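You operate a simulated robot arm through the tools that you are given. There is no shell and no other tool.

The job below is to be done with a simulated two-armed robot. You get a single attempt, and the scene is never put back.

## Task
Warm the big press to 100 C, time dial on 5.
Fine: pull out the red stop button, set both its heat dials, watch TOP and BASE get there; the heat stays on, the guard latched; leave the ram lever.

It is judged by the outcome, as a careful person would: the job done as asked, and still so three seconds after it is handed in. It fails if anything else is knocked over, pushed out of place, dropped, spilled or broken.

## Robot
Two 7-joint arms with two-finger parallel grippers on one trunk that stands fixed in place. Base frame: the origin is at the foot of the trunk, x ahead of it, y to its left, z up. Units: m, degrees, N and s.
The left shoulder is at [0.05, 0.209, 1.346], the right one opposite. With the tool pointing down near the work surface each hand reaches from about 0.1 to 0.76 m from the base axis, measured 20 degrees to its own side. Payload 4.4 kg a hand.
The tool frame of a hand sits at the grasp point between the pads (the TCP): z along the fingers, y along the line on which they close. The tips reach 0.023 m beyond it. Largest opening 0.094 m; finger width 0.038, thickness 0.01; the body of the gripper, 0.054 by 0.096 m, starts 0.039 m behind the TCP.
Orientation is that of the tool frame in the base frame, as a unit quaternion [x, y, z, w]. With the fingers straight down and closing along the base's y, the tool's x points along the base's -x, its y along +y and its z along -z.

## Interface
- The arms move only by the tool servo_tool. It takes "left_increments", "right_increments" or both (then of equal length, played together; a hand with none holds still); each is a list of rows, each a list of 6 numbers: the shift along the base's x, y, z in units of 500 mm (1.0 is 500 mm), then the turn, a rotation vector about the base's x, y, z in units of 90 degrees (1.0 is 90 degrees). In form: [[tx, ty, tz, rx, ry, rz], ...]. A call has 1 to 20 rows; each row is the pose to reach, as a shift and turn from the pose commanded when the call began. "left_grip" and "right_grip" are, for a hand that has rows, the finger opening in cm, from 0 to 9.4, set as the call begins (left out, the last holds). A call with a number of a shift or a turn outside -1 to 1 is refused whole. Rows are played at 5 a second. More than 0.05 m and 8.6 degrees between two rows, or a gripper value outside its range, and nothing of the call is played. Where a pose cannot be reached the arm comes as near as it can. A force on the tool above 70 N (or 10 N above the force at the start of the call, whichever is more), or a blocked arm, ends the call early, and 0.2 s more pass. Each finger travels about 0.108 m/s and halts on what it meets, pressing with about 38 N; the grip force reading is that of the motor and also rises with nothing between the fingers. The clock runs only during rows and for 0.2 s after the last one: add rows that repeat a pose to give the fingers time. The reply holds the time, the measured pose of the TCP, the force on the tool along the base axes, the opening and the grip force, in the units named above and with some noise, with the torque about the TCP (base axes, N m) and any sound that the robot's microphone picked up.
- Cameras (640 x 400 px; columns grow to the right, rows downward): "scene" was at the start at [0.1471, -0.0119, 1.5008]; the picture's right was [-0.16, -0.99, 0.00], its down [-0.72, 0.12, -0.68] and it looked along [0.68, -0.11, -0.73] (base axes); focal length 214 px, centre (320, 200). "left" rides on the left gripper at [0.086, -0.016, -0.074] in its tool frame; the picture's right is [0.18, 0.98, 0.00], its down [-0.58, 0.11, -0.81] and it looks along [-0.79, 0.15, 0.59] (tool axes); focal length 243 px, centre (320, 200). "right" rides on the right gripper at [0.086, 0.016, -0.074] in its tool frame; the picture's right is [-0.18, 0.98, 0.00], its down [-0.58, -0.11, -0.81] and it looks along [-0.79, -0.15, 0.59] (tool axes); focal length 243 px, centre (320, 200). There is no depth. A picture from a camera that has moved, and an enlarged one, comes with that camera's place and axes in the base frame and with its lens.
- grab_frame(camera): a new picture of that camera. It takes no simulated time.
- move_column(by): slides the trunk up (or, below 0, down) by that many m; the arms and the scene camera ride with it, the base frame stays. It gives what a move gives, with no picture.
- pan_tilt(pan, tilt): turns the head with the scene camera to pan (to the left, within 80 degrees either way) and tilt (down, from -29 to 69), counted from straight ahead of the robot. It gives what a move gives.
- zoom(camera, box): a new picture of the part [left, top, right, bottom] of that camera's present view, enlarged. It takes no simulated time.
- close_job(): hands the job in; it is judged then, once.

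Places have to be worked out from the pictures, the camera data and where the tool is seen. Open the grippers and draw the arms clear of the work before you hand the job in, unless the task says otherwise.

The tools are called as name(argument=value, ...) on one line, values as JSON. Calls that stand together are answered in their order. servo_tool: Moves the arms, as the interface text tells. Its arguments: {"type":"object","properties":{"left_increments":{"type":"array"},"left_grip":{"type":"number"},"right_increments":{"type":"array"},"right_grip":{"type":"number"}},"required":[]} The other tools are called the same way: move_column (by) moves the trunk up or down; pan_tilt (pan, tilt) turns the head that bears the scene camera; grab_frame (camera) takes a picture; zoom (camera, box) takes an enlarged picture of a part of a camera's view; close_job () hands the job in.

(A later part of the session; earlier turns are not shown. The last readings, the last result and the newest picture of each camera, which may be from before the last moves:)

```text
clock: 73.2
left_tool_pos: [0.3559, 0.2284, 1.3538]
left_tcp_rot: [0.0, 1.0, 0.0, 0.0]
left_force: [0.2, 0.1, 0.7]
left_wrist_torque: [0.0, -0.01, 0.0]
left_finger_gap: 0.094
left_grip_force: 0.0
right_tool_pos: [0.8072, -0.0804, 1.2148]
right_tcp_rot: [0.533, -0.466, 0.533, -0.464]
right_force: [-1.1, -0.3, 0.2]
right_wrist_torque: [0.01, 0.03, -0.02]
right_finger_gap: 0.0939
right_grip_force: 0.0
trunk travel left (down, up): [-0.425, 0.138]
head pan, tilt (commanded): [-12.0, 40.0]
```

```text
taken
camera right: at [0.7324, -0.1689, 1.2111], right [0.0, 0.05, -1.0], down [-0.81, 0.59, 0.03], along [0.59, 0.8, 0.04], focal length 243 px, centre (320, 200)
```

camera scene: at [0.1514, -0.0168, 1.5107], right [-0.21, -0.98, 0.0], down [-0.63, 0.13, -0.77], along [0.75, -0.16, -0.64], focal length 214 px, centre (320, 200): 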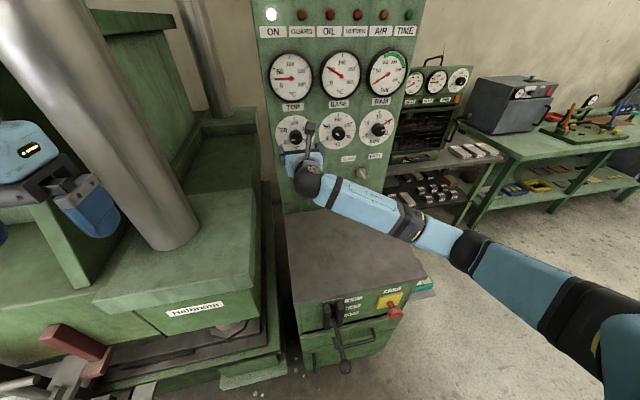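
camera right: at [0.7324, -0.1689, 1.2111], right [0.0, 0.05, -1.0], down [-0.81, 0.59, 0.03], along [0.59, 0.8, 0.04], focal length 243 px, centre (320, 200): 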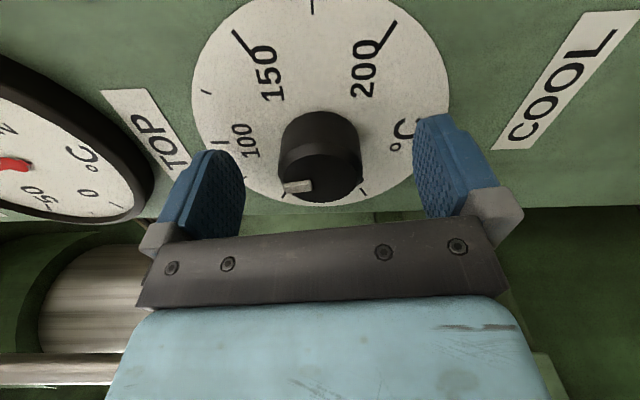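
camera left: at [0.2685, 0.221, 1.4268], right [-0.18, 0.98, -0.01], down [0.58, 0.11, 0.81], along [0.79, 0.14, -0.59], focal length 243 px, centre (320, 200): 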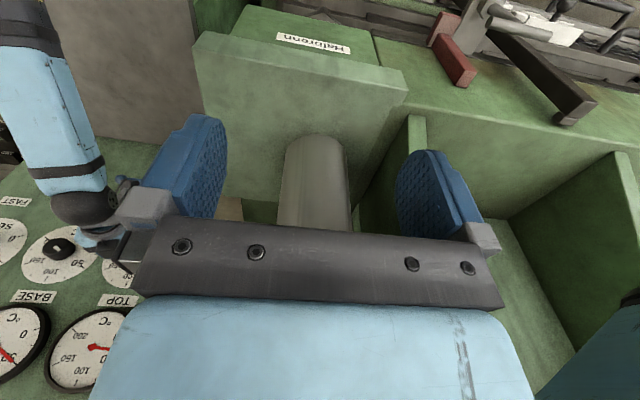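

Centred again. I close and then turn +8°, holding a moment to let TOP settle.

servo_tool(right_increments=[[0, 0, 0, 0, 0, 0], [0, 0, 0, 0, 0, 0], [0, 0, 0, 0, 0, 0], [0, 0, 0, 0.03, 0, 0], [0, 0, 0, 0.06, 0, 0], [0, 0, 0, 0.09, 0, 0], [0, 0, 0, 0.09, 0, 0], [0, 0, 0, 0.09, 0, 0], [0, 0, 0, 0.09, 0, 0], [0, 0, 0, 0.09, 0, 0], [0, 0, 0, 0.09, 0, 0], [0, 0, 0, 0.09, 0, 0]], right_grip=3.0)

zoom(camera="scene", box=[260, 40, 360, 102])

zoom(camera="right", box=[200, 60, 440, 210])

```text
clock: 75.8
left_tool_pos: [0.3549, 0.2287, 1.3535]
left_tcp_rot: [0.0, 1.0, 0.0, 0.0]
left_force: [-0.1, 0.1, 0.2]
left_wrist_torque: [-0.02, 0.0, 0.03]
left_finger_gap: 0.0939
left_grip_force: 0.1
right_tool_pos: [0.8059, -0.081, 1.2152]
right_tcp_rot: [-0.498, 0.502, -0.499, 0.501]
right_force: [3.3, -0.3, 4.9]
right_wrist_torque: [0.01, -0.07, 0.1]
right_finger_gap: 0.0413
right_grip_force: 45.2
trunk travel left (down, up): [-0.425, 0.138]
head pan, tilt (commanded): [-12.0, 40.0]
```

```text
6.40 times, centred on (310, 71) of scene
camera zoom: at [0.1512, -0.0169, 1.5107], right [-0.21, -0.98, 0.0], down [-0.63, 0.13, -0.77], along [0.75, -0.16, -0.64], focal length 1373 px, centre (384, 1026)
```

zoom: 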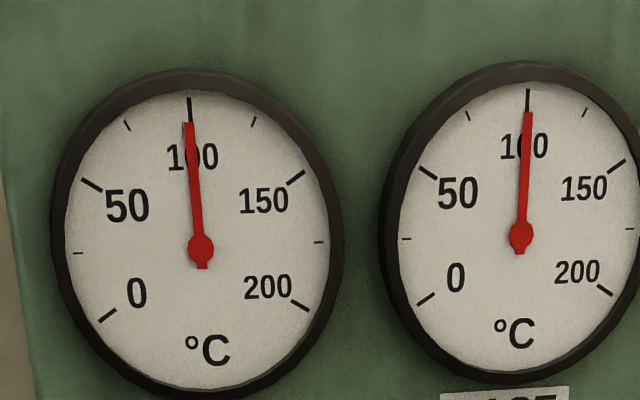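

```text
2.67 times, centred on (320, 135) of right
camera zoom: at [0.7326, -0.1674, 1.1987], right [0.0, 0.19, -0.98], down [-0.81, 0.58, 0.11], along [0.59, 0.79, 0.15], focal length 647 px, centre (320, 373)
```

zoom: 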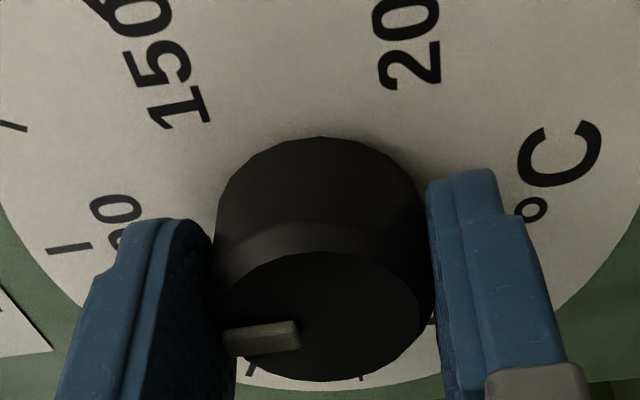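

TOP sits at about 99-100. I zoom closer on both needles to compare.

zoom(camera="scene", box=[274, 50, 314, 75])

zoom(camera="scene", box=[324, 50, 364, 75])

```text
16.00 times, centred on (294, 62) of scene
camera zoom: at [0.1512, -0.0169, 1.5107], right [-0.21, -0.98, 0.0], down [-0.63, 0.13, -0.77], along [0.75, -0.16, -0.64], focal length 3432 px, centre (736, 2400)
```

zoom: 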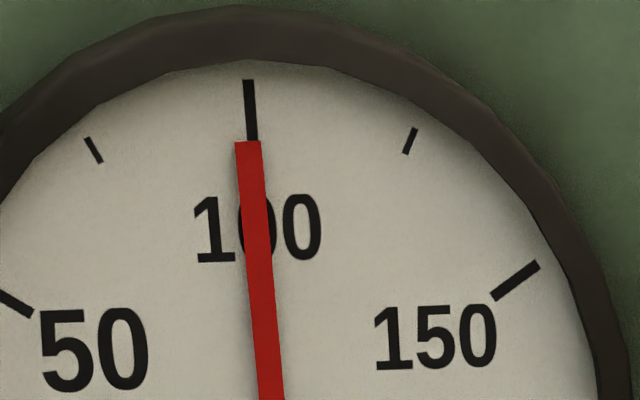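

```text
16.00 times, centred on (344, 62) of scene
camera zoom: at [0.1512, -0.0169, 1.5107], right [-0.21, -0.98, 0.0], down [-0.63, 0.13, -0.77], along [0.75, -0.16, -0.64], focal length 3432 px, centre (-64, 2400)
```

zoom: 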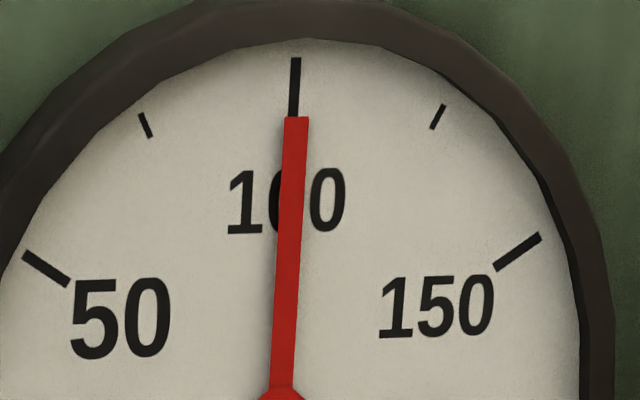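

BASE is right on 100; TOP is about 1.5-2 °C low. I nudge TOP by +1.8° and hold.

servo_tool(right_increments=[[0, 0, 0, 0.01, 0, 0], [0, 0, 0, 0.02, 0, 0], [0, 0, 0, 0.02, 0, 0], [0, 0, 0, 0.02, 0, 0], [0, 0, 0, 0.02, 0, 0]])

zoom(camera="scene", box=[274, 50, 314, 75])

```text
clock: 77.0
left_tool_pos: [0.3573, 0.2276, 1.3547]
left_tcp_rot: [0.0, 1.0, 0.001, 0.0]
left_force: [0.2, 1.5, -0.3]
left_wrist_torque: [0.03, -0.02, -0.03]
left_finger_gap: 0.0942
left_grip_force: 0.0
right_tool_pos: [0.8063, -0.0805, 1.2141]
right_tcp_rot: [-0.491, 0.51, -0.491, 0.509]
right_force: [6.9, -4.3, 7.6]
right_wrist_torque: [-0.02, -0.17, 0.17]
right_finger_gap: 0.0412
right_grip_force: 45.2
trunk travel left (down, up): [-0.425, 0.138]
head pan, tilt (commanded): [-12.0, 40.0]
```

```text
16.00 times, centred on (294, 62) of scene
camera zoom: at [0.1514, -0.0174, 1.5107], right [-0.21, -0.98, 0.0], down [-0.63, 0.13, -0.77], along [0.75, -0.16, -0.64], focal length 3432 px, centre (736, 2400)
```

zoom: 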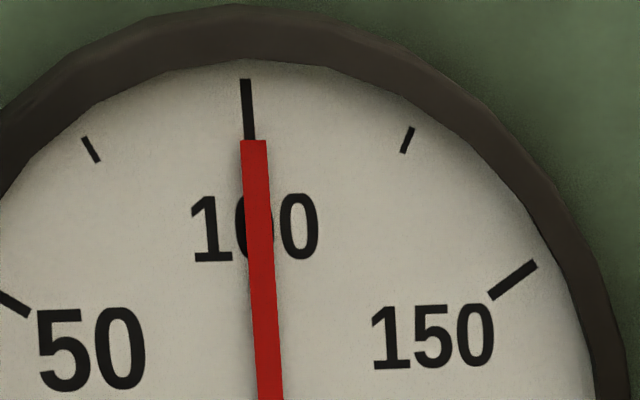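

TOP now points to 100 as well. I release, back off and go over to the time knob (y≈-0.372), rolling to -60° so that a -120° turn stays in range.

servo_tool(right_increments=[[0, 0, 0, 0, 0, 0], [0, 0, 0, 0, 0, 0], [-0.06, 0, 0, 0, 0, 0], [-0.12, 0, 0, 0, 0, 0], [-0.17, 0, 0, 0, 0, 0], [-0.17, -0.073, 0, 0.039, 0, 0], [-0.17, -0.146, 0, 0.078, 0, 0], [-0.17, -0.219, 0, 0.117, 0, 0], [-0.17, -0.292, 0, 0.156, 0, 0], [-0.17, -0.365, 0, 0.195, 0, 0], [-0.17, -0.438, 0, 0.234, 0, 0], [-0.17, -0.511, 0, 0.273, 0, 0], [-0.17, -0.584, 0, 0.311, 0, 0], [-0.17, -0.584, 0, 0.311, 0, 0]], right_grip=9.4)

grab_frame(camera="right")

zoom(camera="right", box=[240, 20, 400, 120])

grab_frame(camera="scene")

```text
clock: 80.0
left_tool_pos: [0.3556, 0.2288, 1.3527]
left_tcp_rot: [0.0, 1.0, 0.0, 0.001]
left_force: [-0.4, 0.2, -0.2]
left_wrist_torque: [-0.03, 0.02, 0.03]
left_finger_gap: 0.0941
left_grip_force: 0.0
right_tool_pos: [0.7226, -0.3744, 1.2145]
right_tcp_rot: [-0.354, 0.613, -0.352, 0.612]
right_force: [0.0, 1.0, -0.2]
right_wrist_torque: [-0.01, 0.02, -0.01]
right_finger_gap: 0.0941
right_grip_force: 0.0
trunk travel left (down, up): [-0.425, 0.138]
head pan, tilt (commanded): [-12.0, 40.0]
```

```text
taken
camera right: at [0.6491, -0.4406, 1.1565], right [0.0, 0.65, -0.76], down [-0.81, 0.45, 0.39], along [0.59, 0.61, 0.53], focal length 243 px, centre (320, 200)
```

right: 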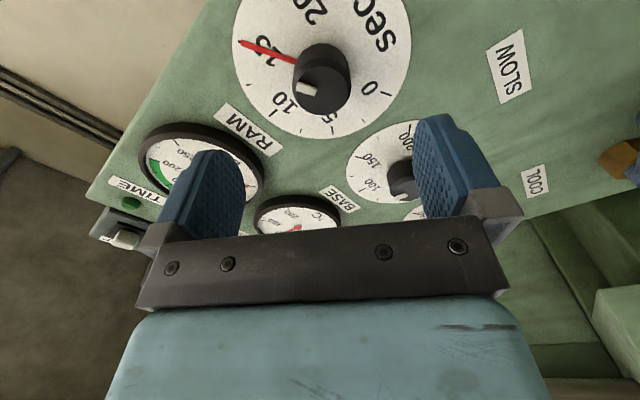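

```text
4.00 times, centred on (320, 70) of right
camera zoom: at [0.6491, -0.4406, 1.1565], right [0.0, 0.65, -0.76], down [-0.81, 0.45, 0.39], along [0.59, 0.61, 0.53], focal length 970 px, centre (320, 720)
```

zoom: 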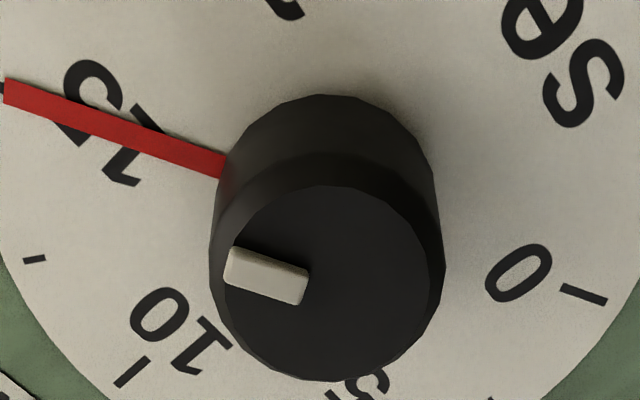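

```text
taken
camera scene: at [0.1517, -0.0161, 1.5107], right [-0.21, -0.98, 0.0], down [-0.63, 0.13, -0.77], along [0.75, -0.16, -0.64], focal length 214 px, centre (320, 200)
```

scene: 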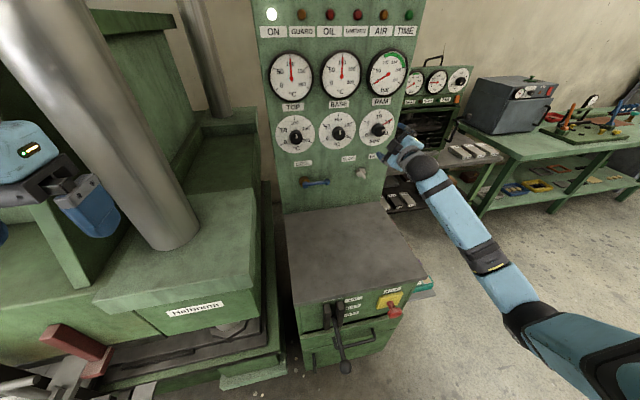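

The time knob appears slightly left of my estimate, about y=-0.370. I correct by +4 mm in y and advance onto it.

servo_tool(right_increments=[[0.05, 0.0088, 0.001, 0, 0, 0], [0.1, 0.0088, 0.001, 0, 0, 0], [0.14, 0.0088, 0.001, 0, 0, 0], [0.168, 0.0088, 0.001, 0, 0, 0], [0.168, 0.0088, 0.001, 0, 0, 0]])

grab_frame(camera="right")

zoom(camera="scene", box=[260, 0, 420, 180])

```text
clock: 81.2
left_tool_pos: [0.3557, 0.2279, 1.3534]
left_tcp_rot: [0.001, 1.0, 0.0, 0.0]
left_force: [-0.3, -0.1, -0.1]
left_wrist_torque: [0.0, 0.01, 0.01]
left_finger_gap: 0.094
left_grip_force: 0.1
right_tool_pos: [0.8056, -0.3666, 1.214]
right_tcp_rot: [-0.353, 0.612, -0.352, 0.613]
right_force: [0.3, -0.7, -0.3]
right_wrist_torque: [-0.02, -0.06, 0.01]
right_finger_gap: 0.0937
right_grip_force: 0.2
trunk travel left (down, up): [-0.425, 0.138]
head pan, tilt (commanded): [-12.0, 40.0]
```

```text
taken
camera right: at [0.7325, -0.4341, 1.1576], right [0.0, 0.65, -0.76], down [-0.81, 0.45, 0.39], along [0.59, 0.61, 0.53], focal length 243 px, centre (320, 200)
```

right: 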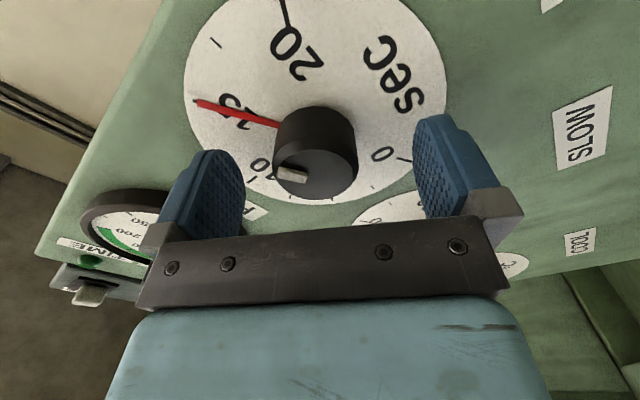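

```text
2.22 times, centred on (340, 90) of scene
camera zoom: at [0.1511, -0.017, 1.5107], right [-0.21, -0.98, 0.0], down [-0.63, 0.13, -0.77], along [0.75, -0.16, -0.64], focal length 477 px, centre (276, 444)
```

zoom: 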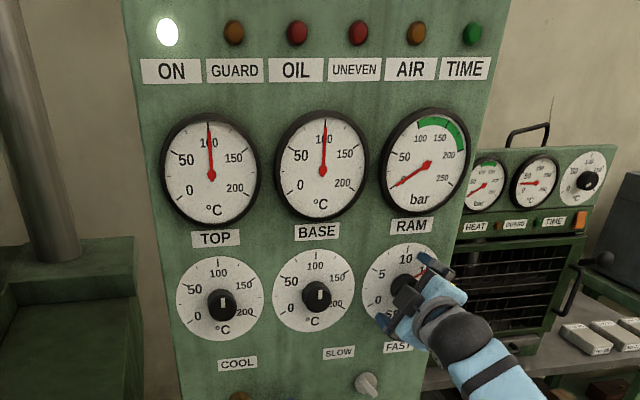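

Nearly centred; I nudge 2 mm right and close on the time knob.

servo_tool(right_increments=[[0, -0.005, 0, 0, 0, 0], [0, -0.005, 0, 0, 0, 0]])

servo_tool(right_increments=[[0, 0, 0, 0, 0, 0], [0, 0, 0, 0, 0, 0], [0, 0, 0, 0, 0, 0], [0, 0, 0, 0, 0, 0]], right_grip=3.0)

zoom(camera="right", box=[200, 60, 440, 210])

```text
clock: 81.8
left_tool_pos: [0.3552, 0.2279, 1.3543]
left_tcp_rot: [0.0, 1.0, 0.0, -0.001]
left_force: [-0.2, 0.3, 0.5]
left_wrist_torque: [0.0, 0.01, -0.04]
left_finger_gap: 0.0941
left_grip_force: 0.0
right_tool_pos: [0.8054, -0.369, 1.214]
right_tcp_rot: [-0.353, 0.613, -0.352, 0.613]
right_force: [-0.5, 0.5, 0.9]
right_wrist_torque: [0.02, -0.04, 0.05]
right_finger_gap: 0.0941
right_grip_force: 0.0
trunk travel left (down, up): [-0.425, 0.138]
head pan, tilt (commanded): [-12.0, 40.0]
```

```text
clock: 82.8
left_tool_pos: [0.3553, 0.2292, 1.3542]
left_tcp_rot: [0.001, 1.0, 0.001, 0.001]
left_force: [0.5, -0.6, -0.4]
left_wrist_torque: [-0.01, 0.02, 0.0]
left_finger_gap: 0.0941
left_grip_force: 0.1
right_tool_pos: [0.8062, -0.3708, 1.2157]
right_tcp_rot: [-0.353, 0.612, -0.353, 0.613]
right_force: [4.1, -2.6, 4.6]
right_wrist_torque: [-0.01, -0.02, -0.02]
right_finger_gap: 0.0416
right_grip_force: 45.2
trunk travel left (down, up): [-0.425, 0.138]
head pan, tilt (commanded): [-12.0, 40.0]
```

```text
2.67 times, centred on (320, 135) of right
camera zoom: at [0.7321, -0.4371, 1.1579], right [0.0, 0.65, -0.76], down [-0.81, 0.45, 0.39], along [0.59, 0.61, 0.53], focal length 647 px, centre (320, 373)
```

zoom: 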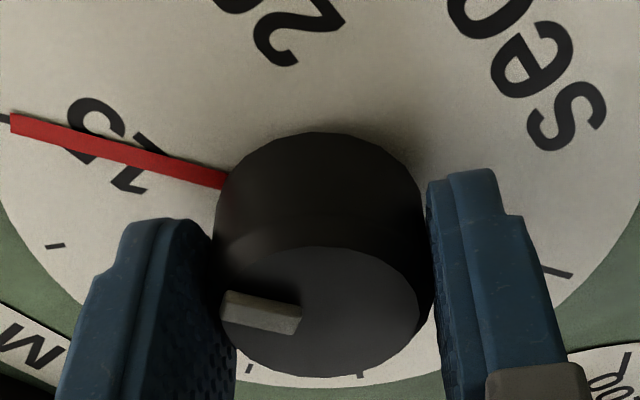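

Good grip (4.2 cm). I turn -60° first, and check.

servo_tool(right_increments=[[0, 0, 0, -0.0833, 0, 0], [0, 0, 0, -0.1667, 0, 0], [0, 0, 0, -0.25, 0, 0], [0, 0, 0, -0.3333, 0, 0], [0, 0, 0, -0.4167, 0, 0], [0, 0, 0, -0.5, 0, 0], [0, 0, 0, -0.5833, 0, 0], [0, 0, 0, -0.6667, 0, 0]])

zoom(camera="right", box=[160, 0, 480, 210])

zoom(camera="scene", box=[260, 0, 420, 180])

```text
clock: 84.6
left_tool_pos: [0.3546, 0.2283, 1.3538]
left_tcp_rot: [0.0, 1.0, 0.0, -0.001]
left_force: [0.1, -0.2, -1.0]
left_wrist_torque: [-0.03, 0.02, 0.02]
left_finger_gap: 0.0939
left_grip_force: 0.1
right_tool_pos: [0.8071, -0.371, 1.2164]
right_tcp_rot: [0.613, -0.353, 0.613, -0.352]
right_force: [6.5, -0.9, 5.3]
right_wrist_torque: [0.0, -0.28, -0.3]
right_finger_gap: 0.0412
right_grip_force: 45.3
trunk travel left (down, up): [-0.425, 0.138]
head pan, tilt (commanded): [-12.0, 40.0]
```

```text
1.90 times, centred on (320, 105) of right
camera zoom: at [0.7319, -0.4533, 1.2448], right [0.0, -0.33, -0.94], down [-0.81, 0.56, -0.2], along [0.59, 0.76, -0.27], focal length 462 px, centre (320, 381)
```

zoom: 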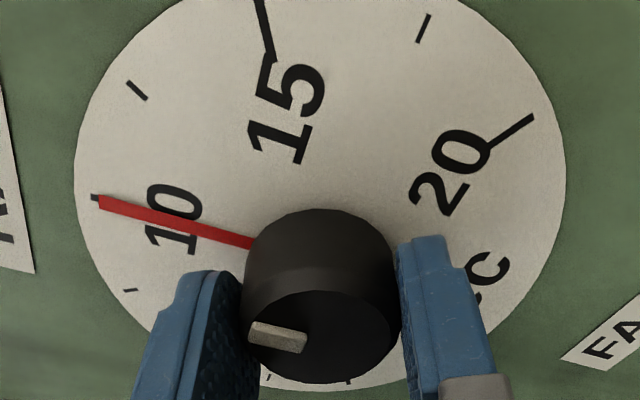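

```text
2.22 times, centred on (340, 90) of scene
camera zoom: at [0.1517, -0.0167, 1.5106], right [-0.21, -0.98, 0.0], down [-0.63, 0.13, -0.77], along [0.75, -0.16, -0.64], focal length 477 px, centre (276, 444)
```

zoom: 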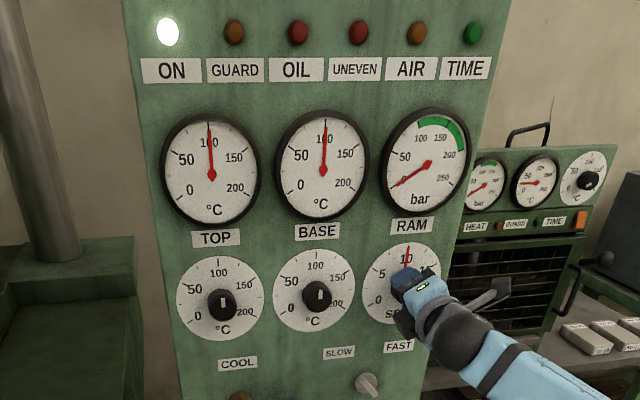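

The knob and its red pointer are now exactly on 10. I turn the other -60° to 5.

servo_tool(right_increments=[[0, 0, 0, -0.0833, 0, 0], [0, 0, 0, -0.1667, 0, 0], [0, 0, 0, -0.25, 0, 0], [0, 0, 0, -0.3333, 0, 0], [0, 0, 0, -0.4167, 0, 0], [0, 0, 0, -0.5, 0, 0], [0, 0, 0, -0.5833, 0, 0], [0, 0, 0, -0.6667, 0, 0], [0, 0, 0, -0.6667, 0, 0]])

zoom(camera="right", box=[160, 0, 480, 210])

zoom(camera="scene", box=[340, 105, 420, 155])

```text
clock: 86.6
left_tool_pos: [0.3564, 0.2278, 1.353]
left_tcp_rot: [0.0, 1.0, 0.0, 0.0]
left_force: [0.2, -0.9, 0.7]
left_wrist_torque: [0.03, 0.03, 0.01]
left_finger_gap: 0.0942
left_grip_force: 0.0
right_tool_pos: [0.8057, -0.3697, 1.2152]
right_tcp_rot: [0.707, -0.001, 0.707, 0.002]
right_force: [7.6, -1.1, 5.1]
right_wrist_torque: [-0.01, -0.68, 0.0]
right_finger_gap: 0.0415
right_grip_force: 45.3
trunk travel left (down, up): [-0.425, 0.138]
head pan, tilt (commanded): [-12.0, 40.0]
```

```text
1.90 times, centred on (320, 105) of right
camera zoom: at [0.7319, -0.3864, 1.3019], right [0.0, -0.98, -0.18], down [-0.81, 0.11, -0.58], along [0.59, 0.15, -0.79], focal length 462 px, centre (320, 381)
```

zoom: 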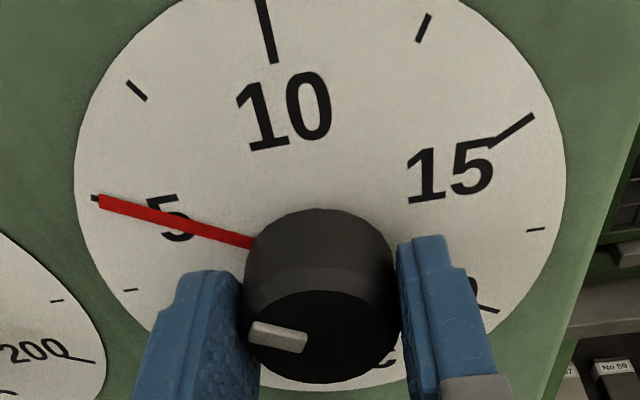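

```text
8.00 times, centred on (380, 130) of scene
camera zoom: at [0.1516, -0.0167, 1.5106], right [-0.21, -0.98, 0.0], down [-0.63, 0.13, -0.77], along [0.75, -0.16, -0.64], focal length 1716 px, centre (-160, 760)
```

zoom: 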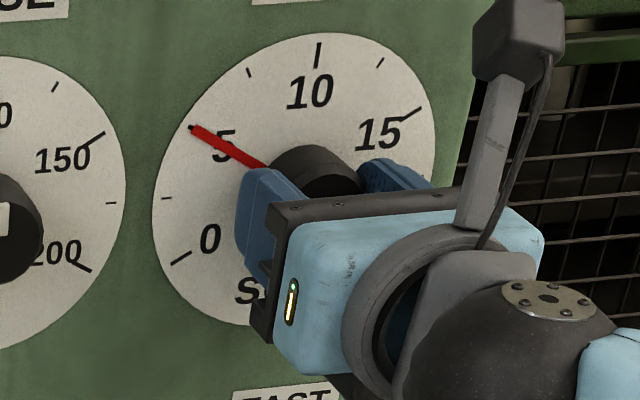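

The pointer is exactly on 5. I release and back the hand off, then verify all dials and gauges.

servo_tool(right_increments=[[0, 0, 0, 0, 0, 0], [0, 0, 0, 0, 0, 0], [-0.06, 0, 0, 0, 0, 0], [-0.12, 0, 0, 0, 0, 0], [-0.18, 0, 0, 0, 0, 0], [-0.25, -0.02, 0, 0, 0, 0], [-0.32, -0.06, 0.0, 0, 0, 0], [-0.36, -0.12, 0.0, 0, 0, 0], [-0.36, -0.2, 0.0, 0, 0, 0], [-0.36, -0.28, 0.0, 0, 0, 0]], right_grip=9.4)

grab_frame(camera="scene")

zoom(camera="scene", box=[260, 0, 420, 100])

zoom(camera="scene", box=[260, 90, 420, 190])

```text
clock: 88.8
left_tool_pos: [0.3554, 0.2278, 1.3545]
left_tcp_rot: [0.0, 1.0, 0.0, -0.001]
left_force: [0.5, -0.5, -1.1]
left_wrist_torque: [0.02, 0.02, 0.0]
left_finger_gap: 0.0939
left_grip_force: 0.1
right_tool_pos: [0.6272, -0.5124, 1.2174]
right_tcp_rot: [0.707, -0.001, 0.708, 0.0]
right_force: [-0.5, 0.2, 0.0]
right_wrist_torque: [-0.01, -0.01, 0.03]
right_finger_gap: 0.0942
right_grip_force: 0.1
trunk travel left (down, up): [-0.425, 0.138]
head pan, tilt (commanded): [-12.0, 40.0]
```

```text
taken
camera scene: at [0.1507, -0.0173, 1.5108], right [-0.21, -0.98, 0.0], down [-0.63, 0.13, -0.77], along [0.75, -0.16, -0.64], focal length 214 px, centre (320, 200)
```

scene: 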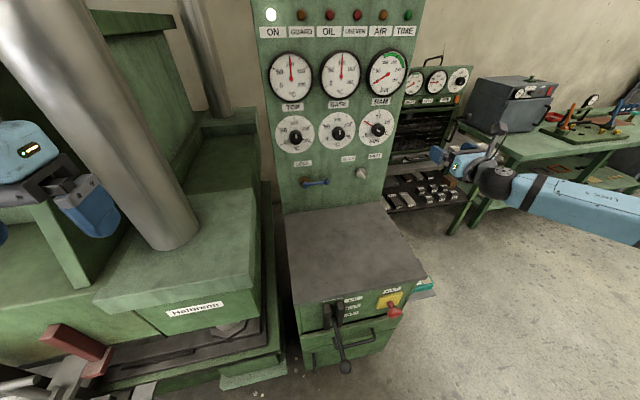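

```text
4.00 times, centred on (340, 50) of scene
camera zoom: at [0.1507, -0.0173, 1.5108], right [-0.21, -0.98, 0.0], down [-0.63, 0.13, -0.77], along [0.75, -0.16, -0.64], focal length 858 px, centre (240, 800)
```

zoom: 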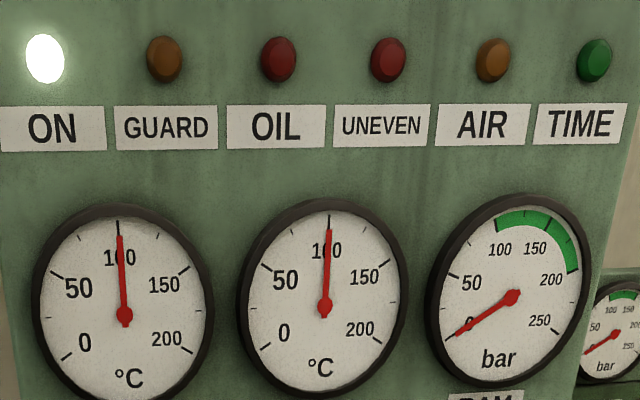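

```text
4.00 times, centred on (340, 140) of scene
camera zoom: at [0.1507, -0.0173, 1.5108], right [-0.21, -0.98, 0.0], down [-0.63, 0.13, -0.77], along [0.75, -0.16, -0.64], focal length 858 px, centre (240, 440)
```

zoom: 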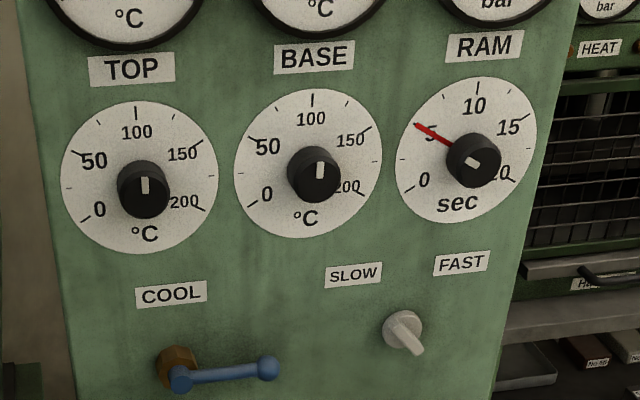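

Everything reads as wanted: ON lit, TOP and BASE at 100, time on 5. Now I check the guard; I turn the left hand in free space so its camera looks toward the guard of the press.

servo_tool(left_increments=[[0, 0, 0, 0, 0, 0.09], [0, 0, 0, 0, 0, 0.18], [0, 0, 0, 0, 0, 0.27], [0, 0, 0, 0, 0, 0.36], [0, 0, 0, 0, 0, 0.45]])

grab_frame(camera="left")

```text
clock: 90.0
left_tool_pos: [0.3562, 0.2282, 1.3534]
left_tcp_rot: [-0.347, 0.938, 0.0, 0.0]
left_force: [0.5, -1.1, 0.9]
left_wrist_torque: [0.03, 0.0, -0.02]
left_finger_gap: 0.0942
left_grip_force: 0.1
right_tool_pos: [0.6274, -0.5139, 1.2154]
right_tcp_rot: [0.707, -0.001, 0.707, -0.001]
right_force: [0.6, -0.5, 0.0]
right_wrist_torque: [-0.02, 0.01, 0.05]
right_finger_gap: 0.0942
right_grip_force: 0.0
trunk travel left (down, up): [-0.425, 0.138]
head pan, tilt (commanded): [-12.0, 40.0]
```

```text
taken
camera left: at [0.301, 0.161, 1.4287], right [-0.78, 0.63, 0.0], down [0.37, 0.46, 0.81], along [0.5, 0.63, -0.59], focal length 243 px, centre (320, 200)
```

left: 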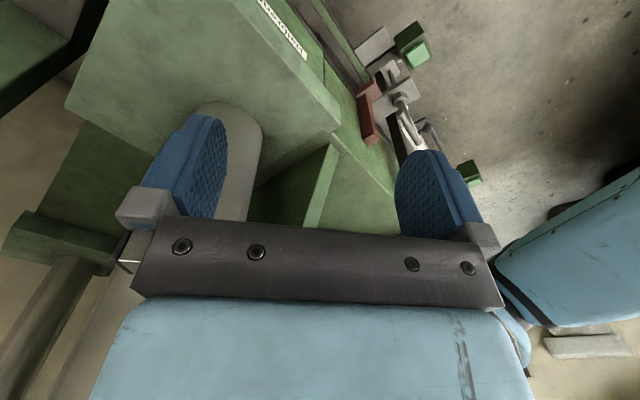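

zoom(camera="left", box=[330, 0, 500, 160])

```text
2.50 times, centred on (415, 80) of left
camera zoom: at [0.301, 0.161, 1.4287], right [-0.78, 0.63, 0.0], down [0.37, 0.46, 0.81], along [0.5, 0.63, -0.59], focal length 606 px, centre (82, 500)
```

zoom: 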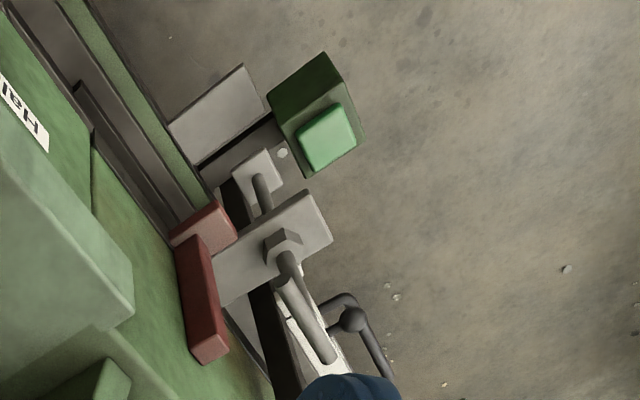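

zoom(camera="left", box=[370, 40, 450, 110])

pan_tilt(pan=40, tilt=55)

grab_frame(camera="scene")

```text
5.71 times, centred on (410, 75) of left
camera zoom: at [0.301, 0.161, 1.4287], right [-0.78, 0.63, 0.0], down [0.37, 0.46, 0.81], along [0.5, 0.63, -0.59], focal length 1386 px, centre (-194, 914)
```

zoom: 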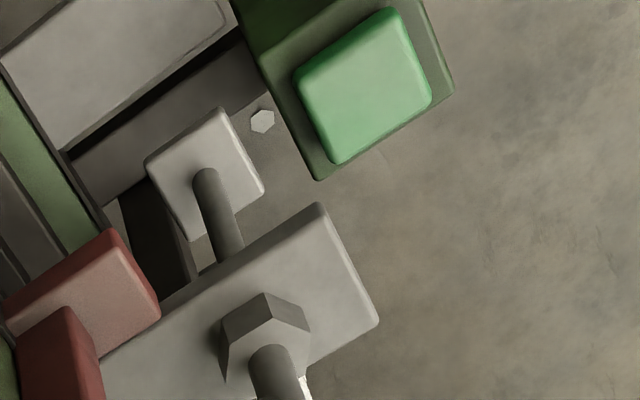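

```text
clock: 91.2
left_tool_pos: [0.3559, 0.2275, 1.352]
left_tcp_rot: [-0.346, 0.938, 0.0, 0.0]
left_force: [-0.3, 0.0, 0.4]
left_wrist_torque: [-0.02, -0.01, 0.02]
left_finger_gap: 0.0942
left_grip_force: 0.1
right_tool_pos: [0.6273, -0.5116, 1.2167]
right_tcp_rot: [0.707, -0.001, 0.707, 0.0]
right_force: [-0.7, 0.3, -0.2]
right_wrist_torque: [0.02, 0.03, 0.03]
right_finger_gap: 0.094
right_grip_force: 0.1
trunk travel left (down, up): [-0.425, 0.138]
head pan, tilt (commanded): [40.0, 55.0]
```

```text
taken
camera scene: at [0.1236, 0.0472, 1.49], right [0.64, -0.77, 0.0], down [-0.63, -0.53, -0.57], along [0.44, 0.37, -0.82], focal length 214 px, centre (320, 200)
```

scene: 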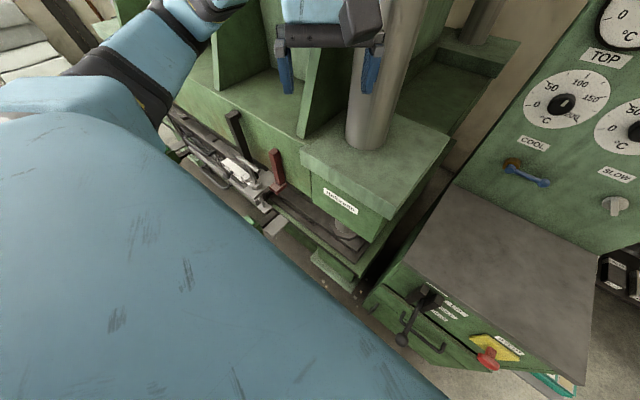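

zoom(camera="scene", box=[150, 95, 310, 245])

pan_tilt(pan=55, tilt=35)

grab_frame(camera="scene")

```text
2.67 times, centred on (230, 170) of scene
camera zoom: at [0.1236, 0.0472, 1.49], right [0.64, -0.77, 0.0], down [-0.63, -0.53, -0.57], along [0.44, 0.37, -0.82], focal length 572 px, centre (560, 280)
```

zoom: 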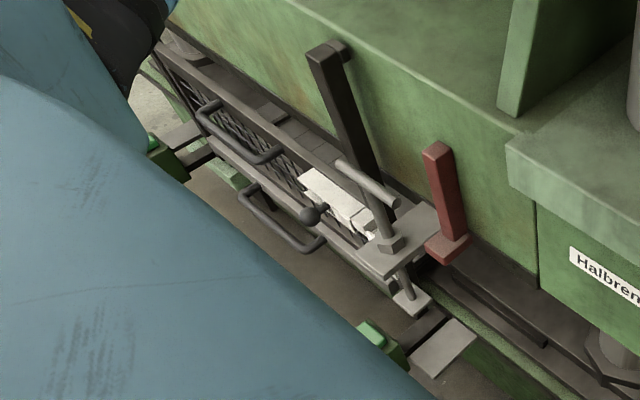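

```text
clock: 92.0
left_tool_pos: [0.3573, 0.23, 1.354]
left_tcp_rot: [-0.345, 0.938, 0.001, 0.0]
left_force: [-0.4, 0.0, 0.5]
left_wrist_torque: [0.0, -0.03, 0.0]
left_finger_gap: 0.094
left_grip_force: 0.0
right_tool_pos: [0.6283, -0.513, 1.2155]
right_tcp_rot: [0.707, 0.0, 0.707, -0.001]
right_force: [-0.4, -0.9, 0.0]
right_wrist_torque: [0.01, 0.0, 0.02]
right_finger_gap: 0.094
right_grip_force: 0.1
trunk travel left (down, up): [-0.425, 0.138]
head pan, tilt (commanded): [55.0, 35.0]
```

```text
taken
camera scene: at [0.1189, 0.0729, 1.5182], right [0.82, -0.57, 0.0], down [-0.33, -0.47, -0.82], along [0.47, 0.67, -0.57], focal length 214 px, centre (320, 200)
```

scene: 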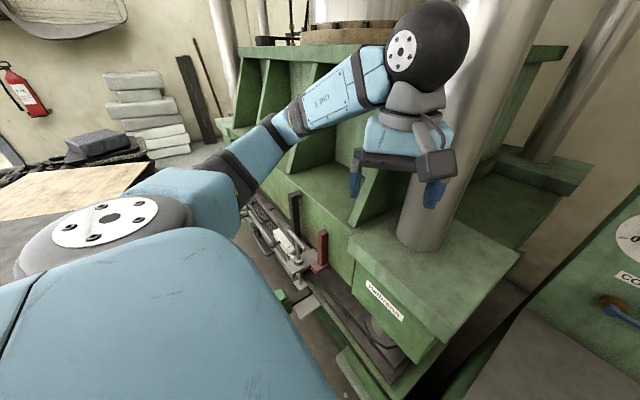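

The STOP stays out. To be sure about the guard latch, I move the left hand (in free space) to look down on it more closely.

servo_tool(left_increments=[[0, 0.06, 0, 0, 0, -0.09], [0, 0.12, 0, 0, 0, -0.18], [0, 0.18, 0, 0, 0, -0.27], [0, 0.24, 0, 0, 0, -0.36], [0, 0.32, 0, 0, 0, -0.45], [0, 0.4, 0, 0, 0, -0.45], [0, 0.48, 0, 0, 0, -0.45]])

grab_frame(camera="left")

grab_frame(camera="scene")

```text
clock: 93.6
left_tool_pos: [0.3549, 0.4682, 1.3534]
left_tcp_rot: [0.0, 1.0, 0.0, 0.001]
left_force: [0.3, 0.1, 0.1]
left_wrist_torque: [0.0, -0.04, 0.01]
left_finger_gap: 0.0939
left_grip_force: 0.0
right_tool_pos: [0.6267, -0.5129, 1.2167]
right_tcp_rot: [0.707, -0.001, 0.707, 0.001]
right_force: [-0.5, 0.2, -0.6]
right_wrist_torque: [0.02, 0.03, -0.01]
right_finger_gap: 0.0939
right_grip_force: 0.1
trunk travel left (down, up): [-0.425, 0.138]
head pan, tilt (commanded): [55.0, 35.0]
```

```text
taken
camera left: at [0.2691, 0.4537, 1.429], right [-0.18, 0.98, 0.0], down [0.58, 0.11, 0.81], along [0.79, 0.15, -0.59], focal length 243 px, centre (320, 200)
```

left: 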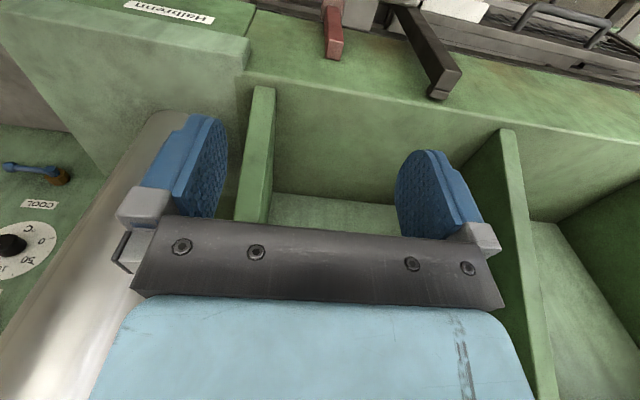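

```text
taken
camera scene: at [0.1175, 0.0736, 1.5183], right [0.82, -0.57, 0.0], down [-0.33, -0.47, -0.82], along [0.47, 0.67, -0.57], focal length 214 px, centre (320, 200)
```

scene: 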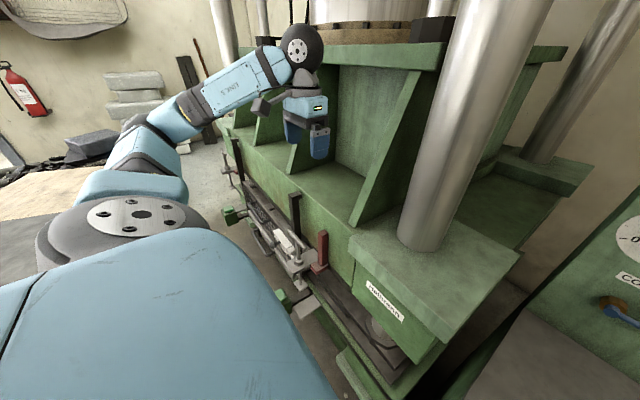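

Now I tilt the left hand so that its camera looks down at the guard.

servo_tool(left_increments=[[0, 0.03, 0, 0, 0.08, 0], [0, 0.06, 0, 0, 0.16, 0], [0, 0.09, 0, 0, 0.24, 0], [0, 0.12, 0, 0, 0.32, 0]])

grab_frame(camera="left")

zoom(camera="scene", box=[210, 120, 370, 330])

```text
clock: 94.8
left_tool_pos: [0.3884, 0.487, 1.2966]
left_tcp_rot: [0.0, 0.953, -0.001, -0.303]
left_force: [-0.7, 0.2, 0.4]
left_wrist_torque: [0.03, -0.02, -0.03]
left_finger_gap: 0.0941
left_grip_force: 0.0
left hand out of reach, approached as far as the arm can: row 1, 2, 3, 4
right_tool_pos: [0.6256, -0.5122, 1.2159]
right_tcp_rot: [0.706, -0.001, 0.708, 0.0]
right_force: [0.8, 0.2, 0.8]
right_wrist_torque: [-0.01, 0.0, -0.01]
right_finger_gap: 0.094
right_grip_force: 0.1
trunk travel left (down, up): [-0.425, 0.138]
head pan, tilt (commanded): [55.0, 35.0]
stopped in row 4 (left hand): the arm was blocked; the commanded pose is now the measured one
```

```text
taken
camera left: at [0.3599, 0.4722, 1.4079], right [-0.15, 0.98, 0.11], down [0.94, 0.11, 0.32], along [0.31, 0.15, -0.94], focal length 243 px, centre (320, 200)
```

left: 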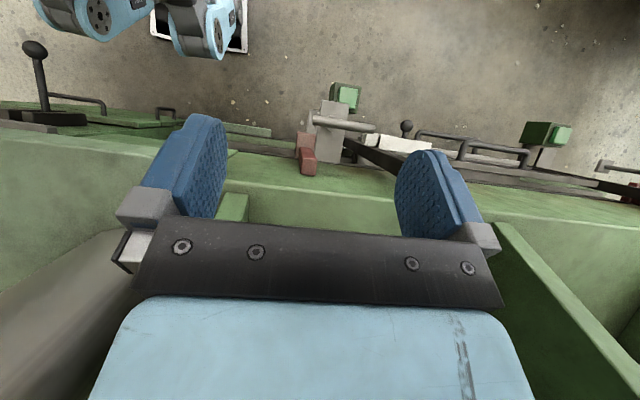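

```text
1.90 times, centred on (290, 225) of scene
camera zoom: at [0.1161, 0.072, 1.5186], right [0.82, -0.57, 0.0], down [-0.33, -0.47, -0.82], along [0.47, 0.67, -0.57], focal length 408 px, centre (377, 152)
```

zoom: 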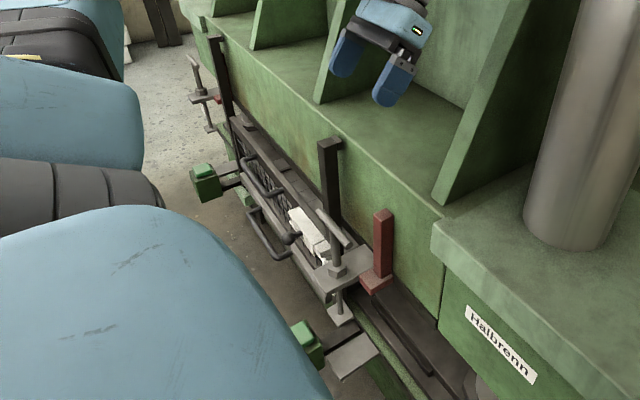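

The left arm reported blocked though tool forces are nil; I first look at what I can see, then back off.

zoom(camera="left", box=[280, 70, 620, 200])

zoom(camera="left", box=[370, 100, 470, 160])

grab_frame(camera="scene")

```text
1.88 times, centred on (450, 135) of left
camera zoom: at [0.3599, 0.4722, 1.4079], right [-0.15, 0.98, 0.11], down [0.94, 0.11, 0.32], along [0.31, 0.15, -0.94], focal length 457 px, centre (75, 322)
```

zoom: 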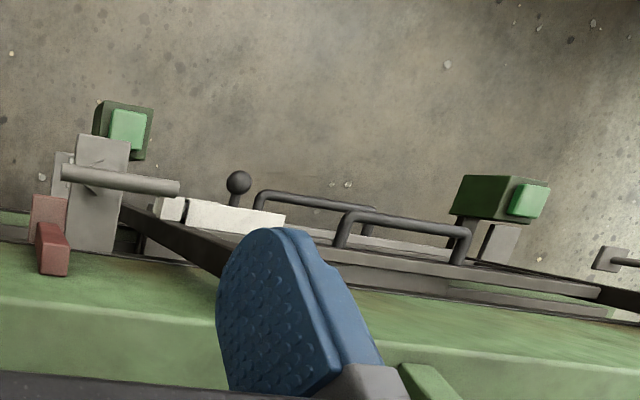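

```text
6.40 times, centred on (420, 130) of left
camera zoom: at [0.3599, 0.4722, 1.4079], right [-0.15, 0.98, 0.11], down [0.94, 0.11, 0.32], along [0.31, 0.15, -0.94], focal length 1553 px, centre (-320, 648)
```

zoom: 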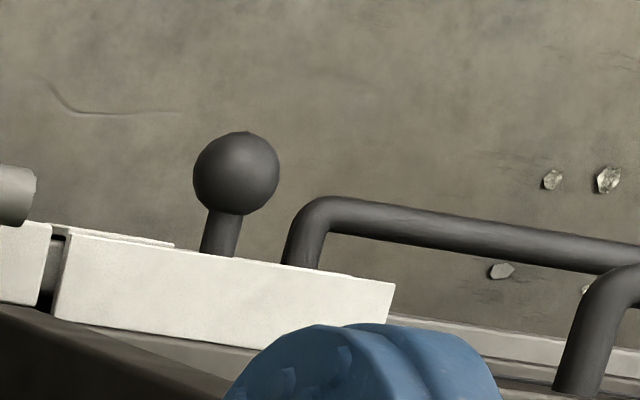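

```text
taken
camera scene: at [0.1161, 0.072, 1.5186], right [0.82, -0.57, 0.0], down [-0.33, -0.47, -0.82], along [0.47, 0.67, -0.57], focal length 214 px, centre (320, 200)
```

scene: 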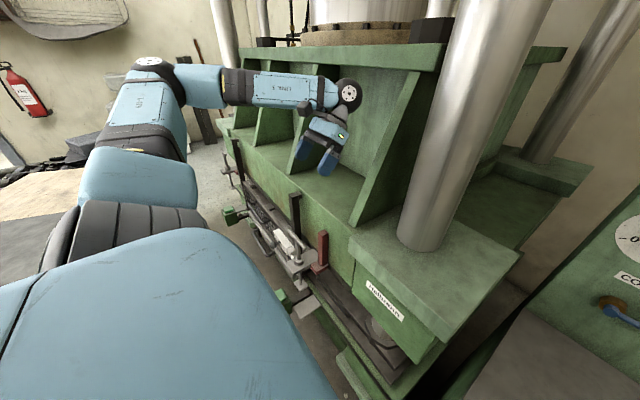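

The latch's ball-knob bolt reaches into its keeper on the white interlock, so the guard is latched, and the GUARD lamp is dark. I reverse the left hand's move out of there.

servo_tool(left_increments=[[-0.013, -0.008, 0.023, 0, -0.078, 0], [-0.027, -0.015, 0.045, 0, -0.157, 0], [-0.04, -0.023, 0.068, 0, -0.235, 0], [-0.054, -0.03, 0.09, 0, -0.314, 0], [-0.067, -0.038, 0.113, 0, -0.392, 0]])

grab_frame(camera="scene")

```text
clock: 96.0
left_tool_pos: [0.3574, 0.4676, 1.3523]
left_tcp_rot: [0.0, 1.0, -0.001, 0.002]
left_force: [0.1, 0.0, 0.2]
left_wrist_torque: [0.0, 0.03, 0.01]
left_finger_gap: 0.0939
left_grip_force: 0.1
right_tool_pos: [0.6268, -0.5124, 1.216]
right_tcp_rot: [0.707, -0.002, 0.707, 0.0]
right_force: [-0.8, 0.2, 0.4]
right_wrist_torque: [0.02, 0.01, 0.04]
right_finger_gap: 0.0941
right_grip_force: 0.1
trunk travel left (down, up): [-0.425, 0.138]
head pan, tilt (commanded): [55.0, 35.0]
```

```text
taken
camera scene: at [0.1186, 0.0728, 1.5183], right [0.82, -0.57, 0.0], down [-0.33, -0.47, -0.82], along [0.47, 0.67, -0.57], focal length 214 px, centre (320, 200)
```

scene: 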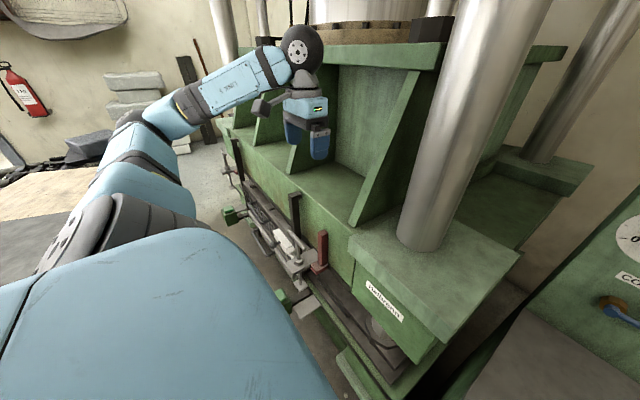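

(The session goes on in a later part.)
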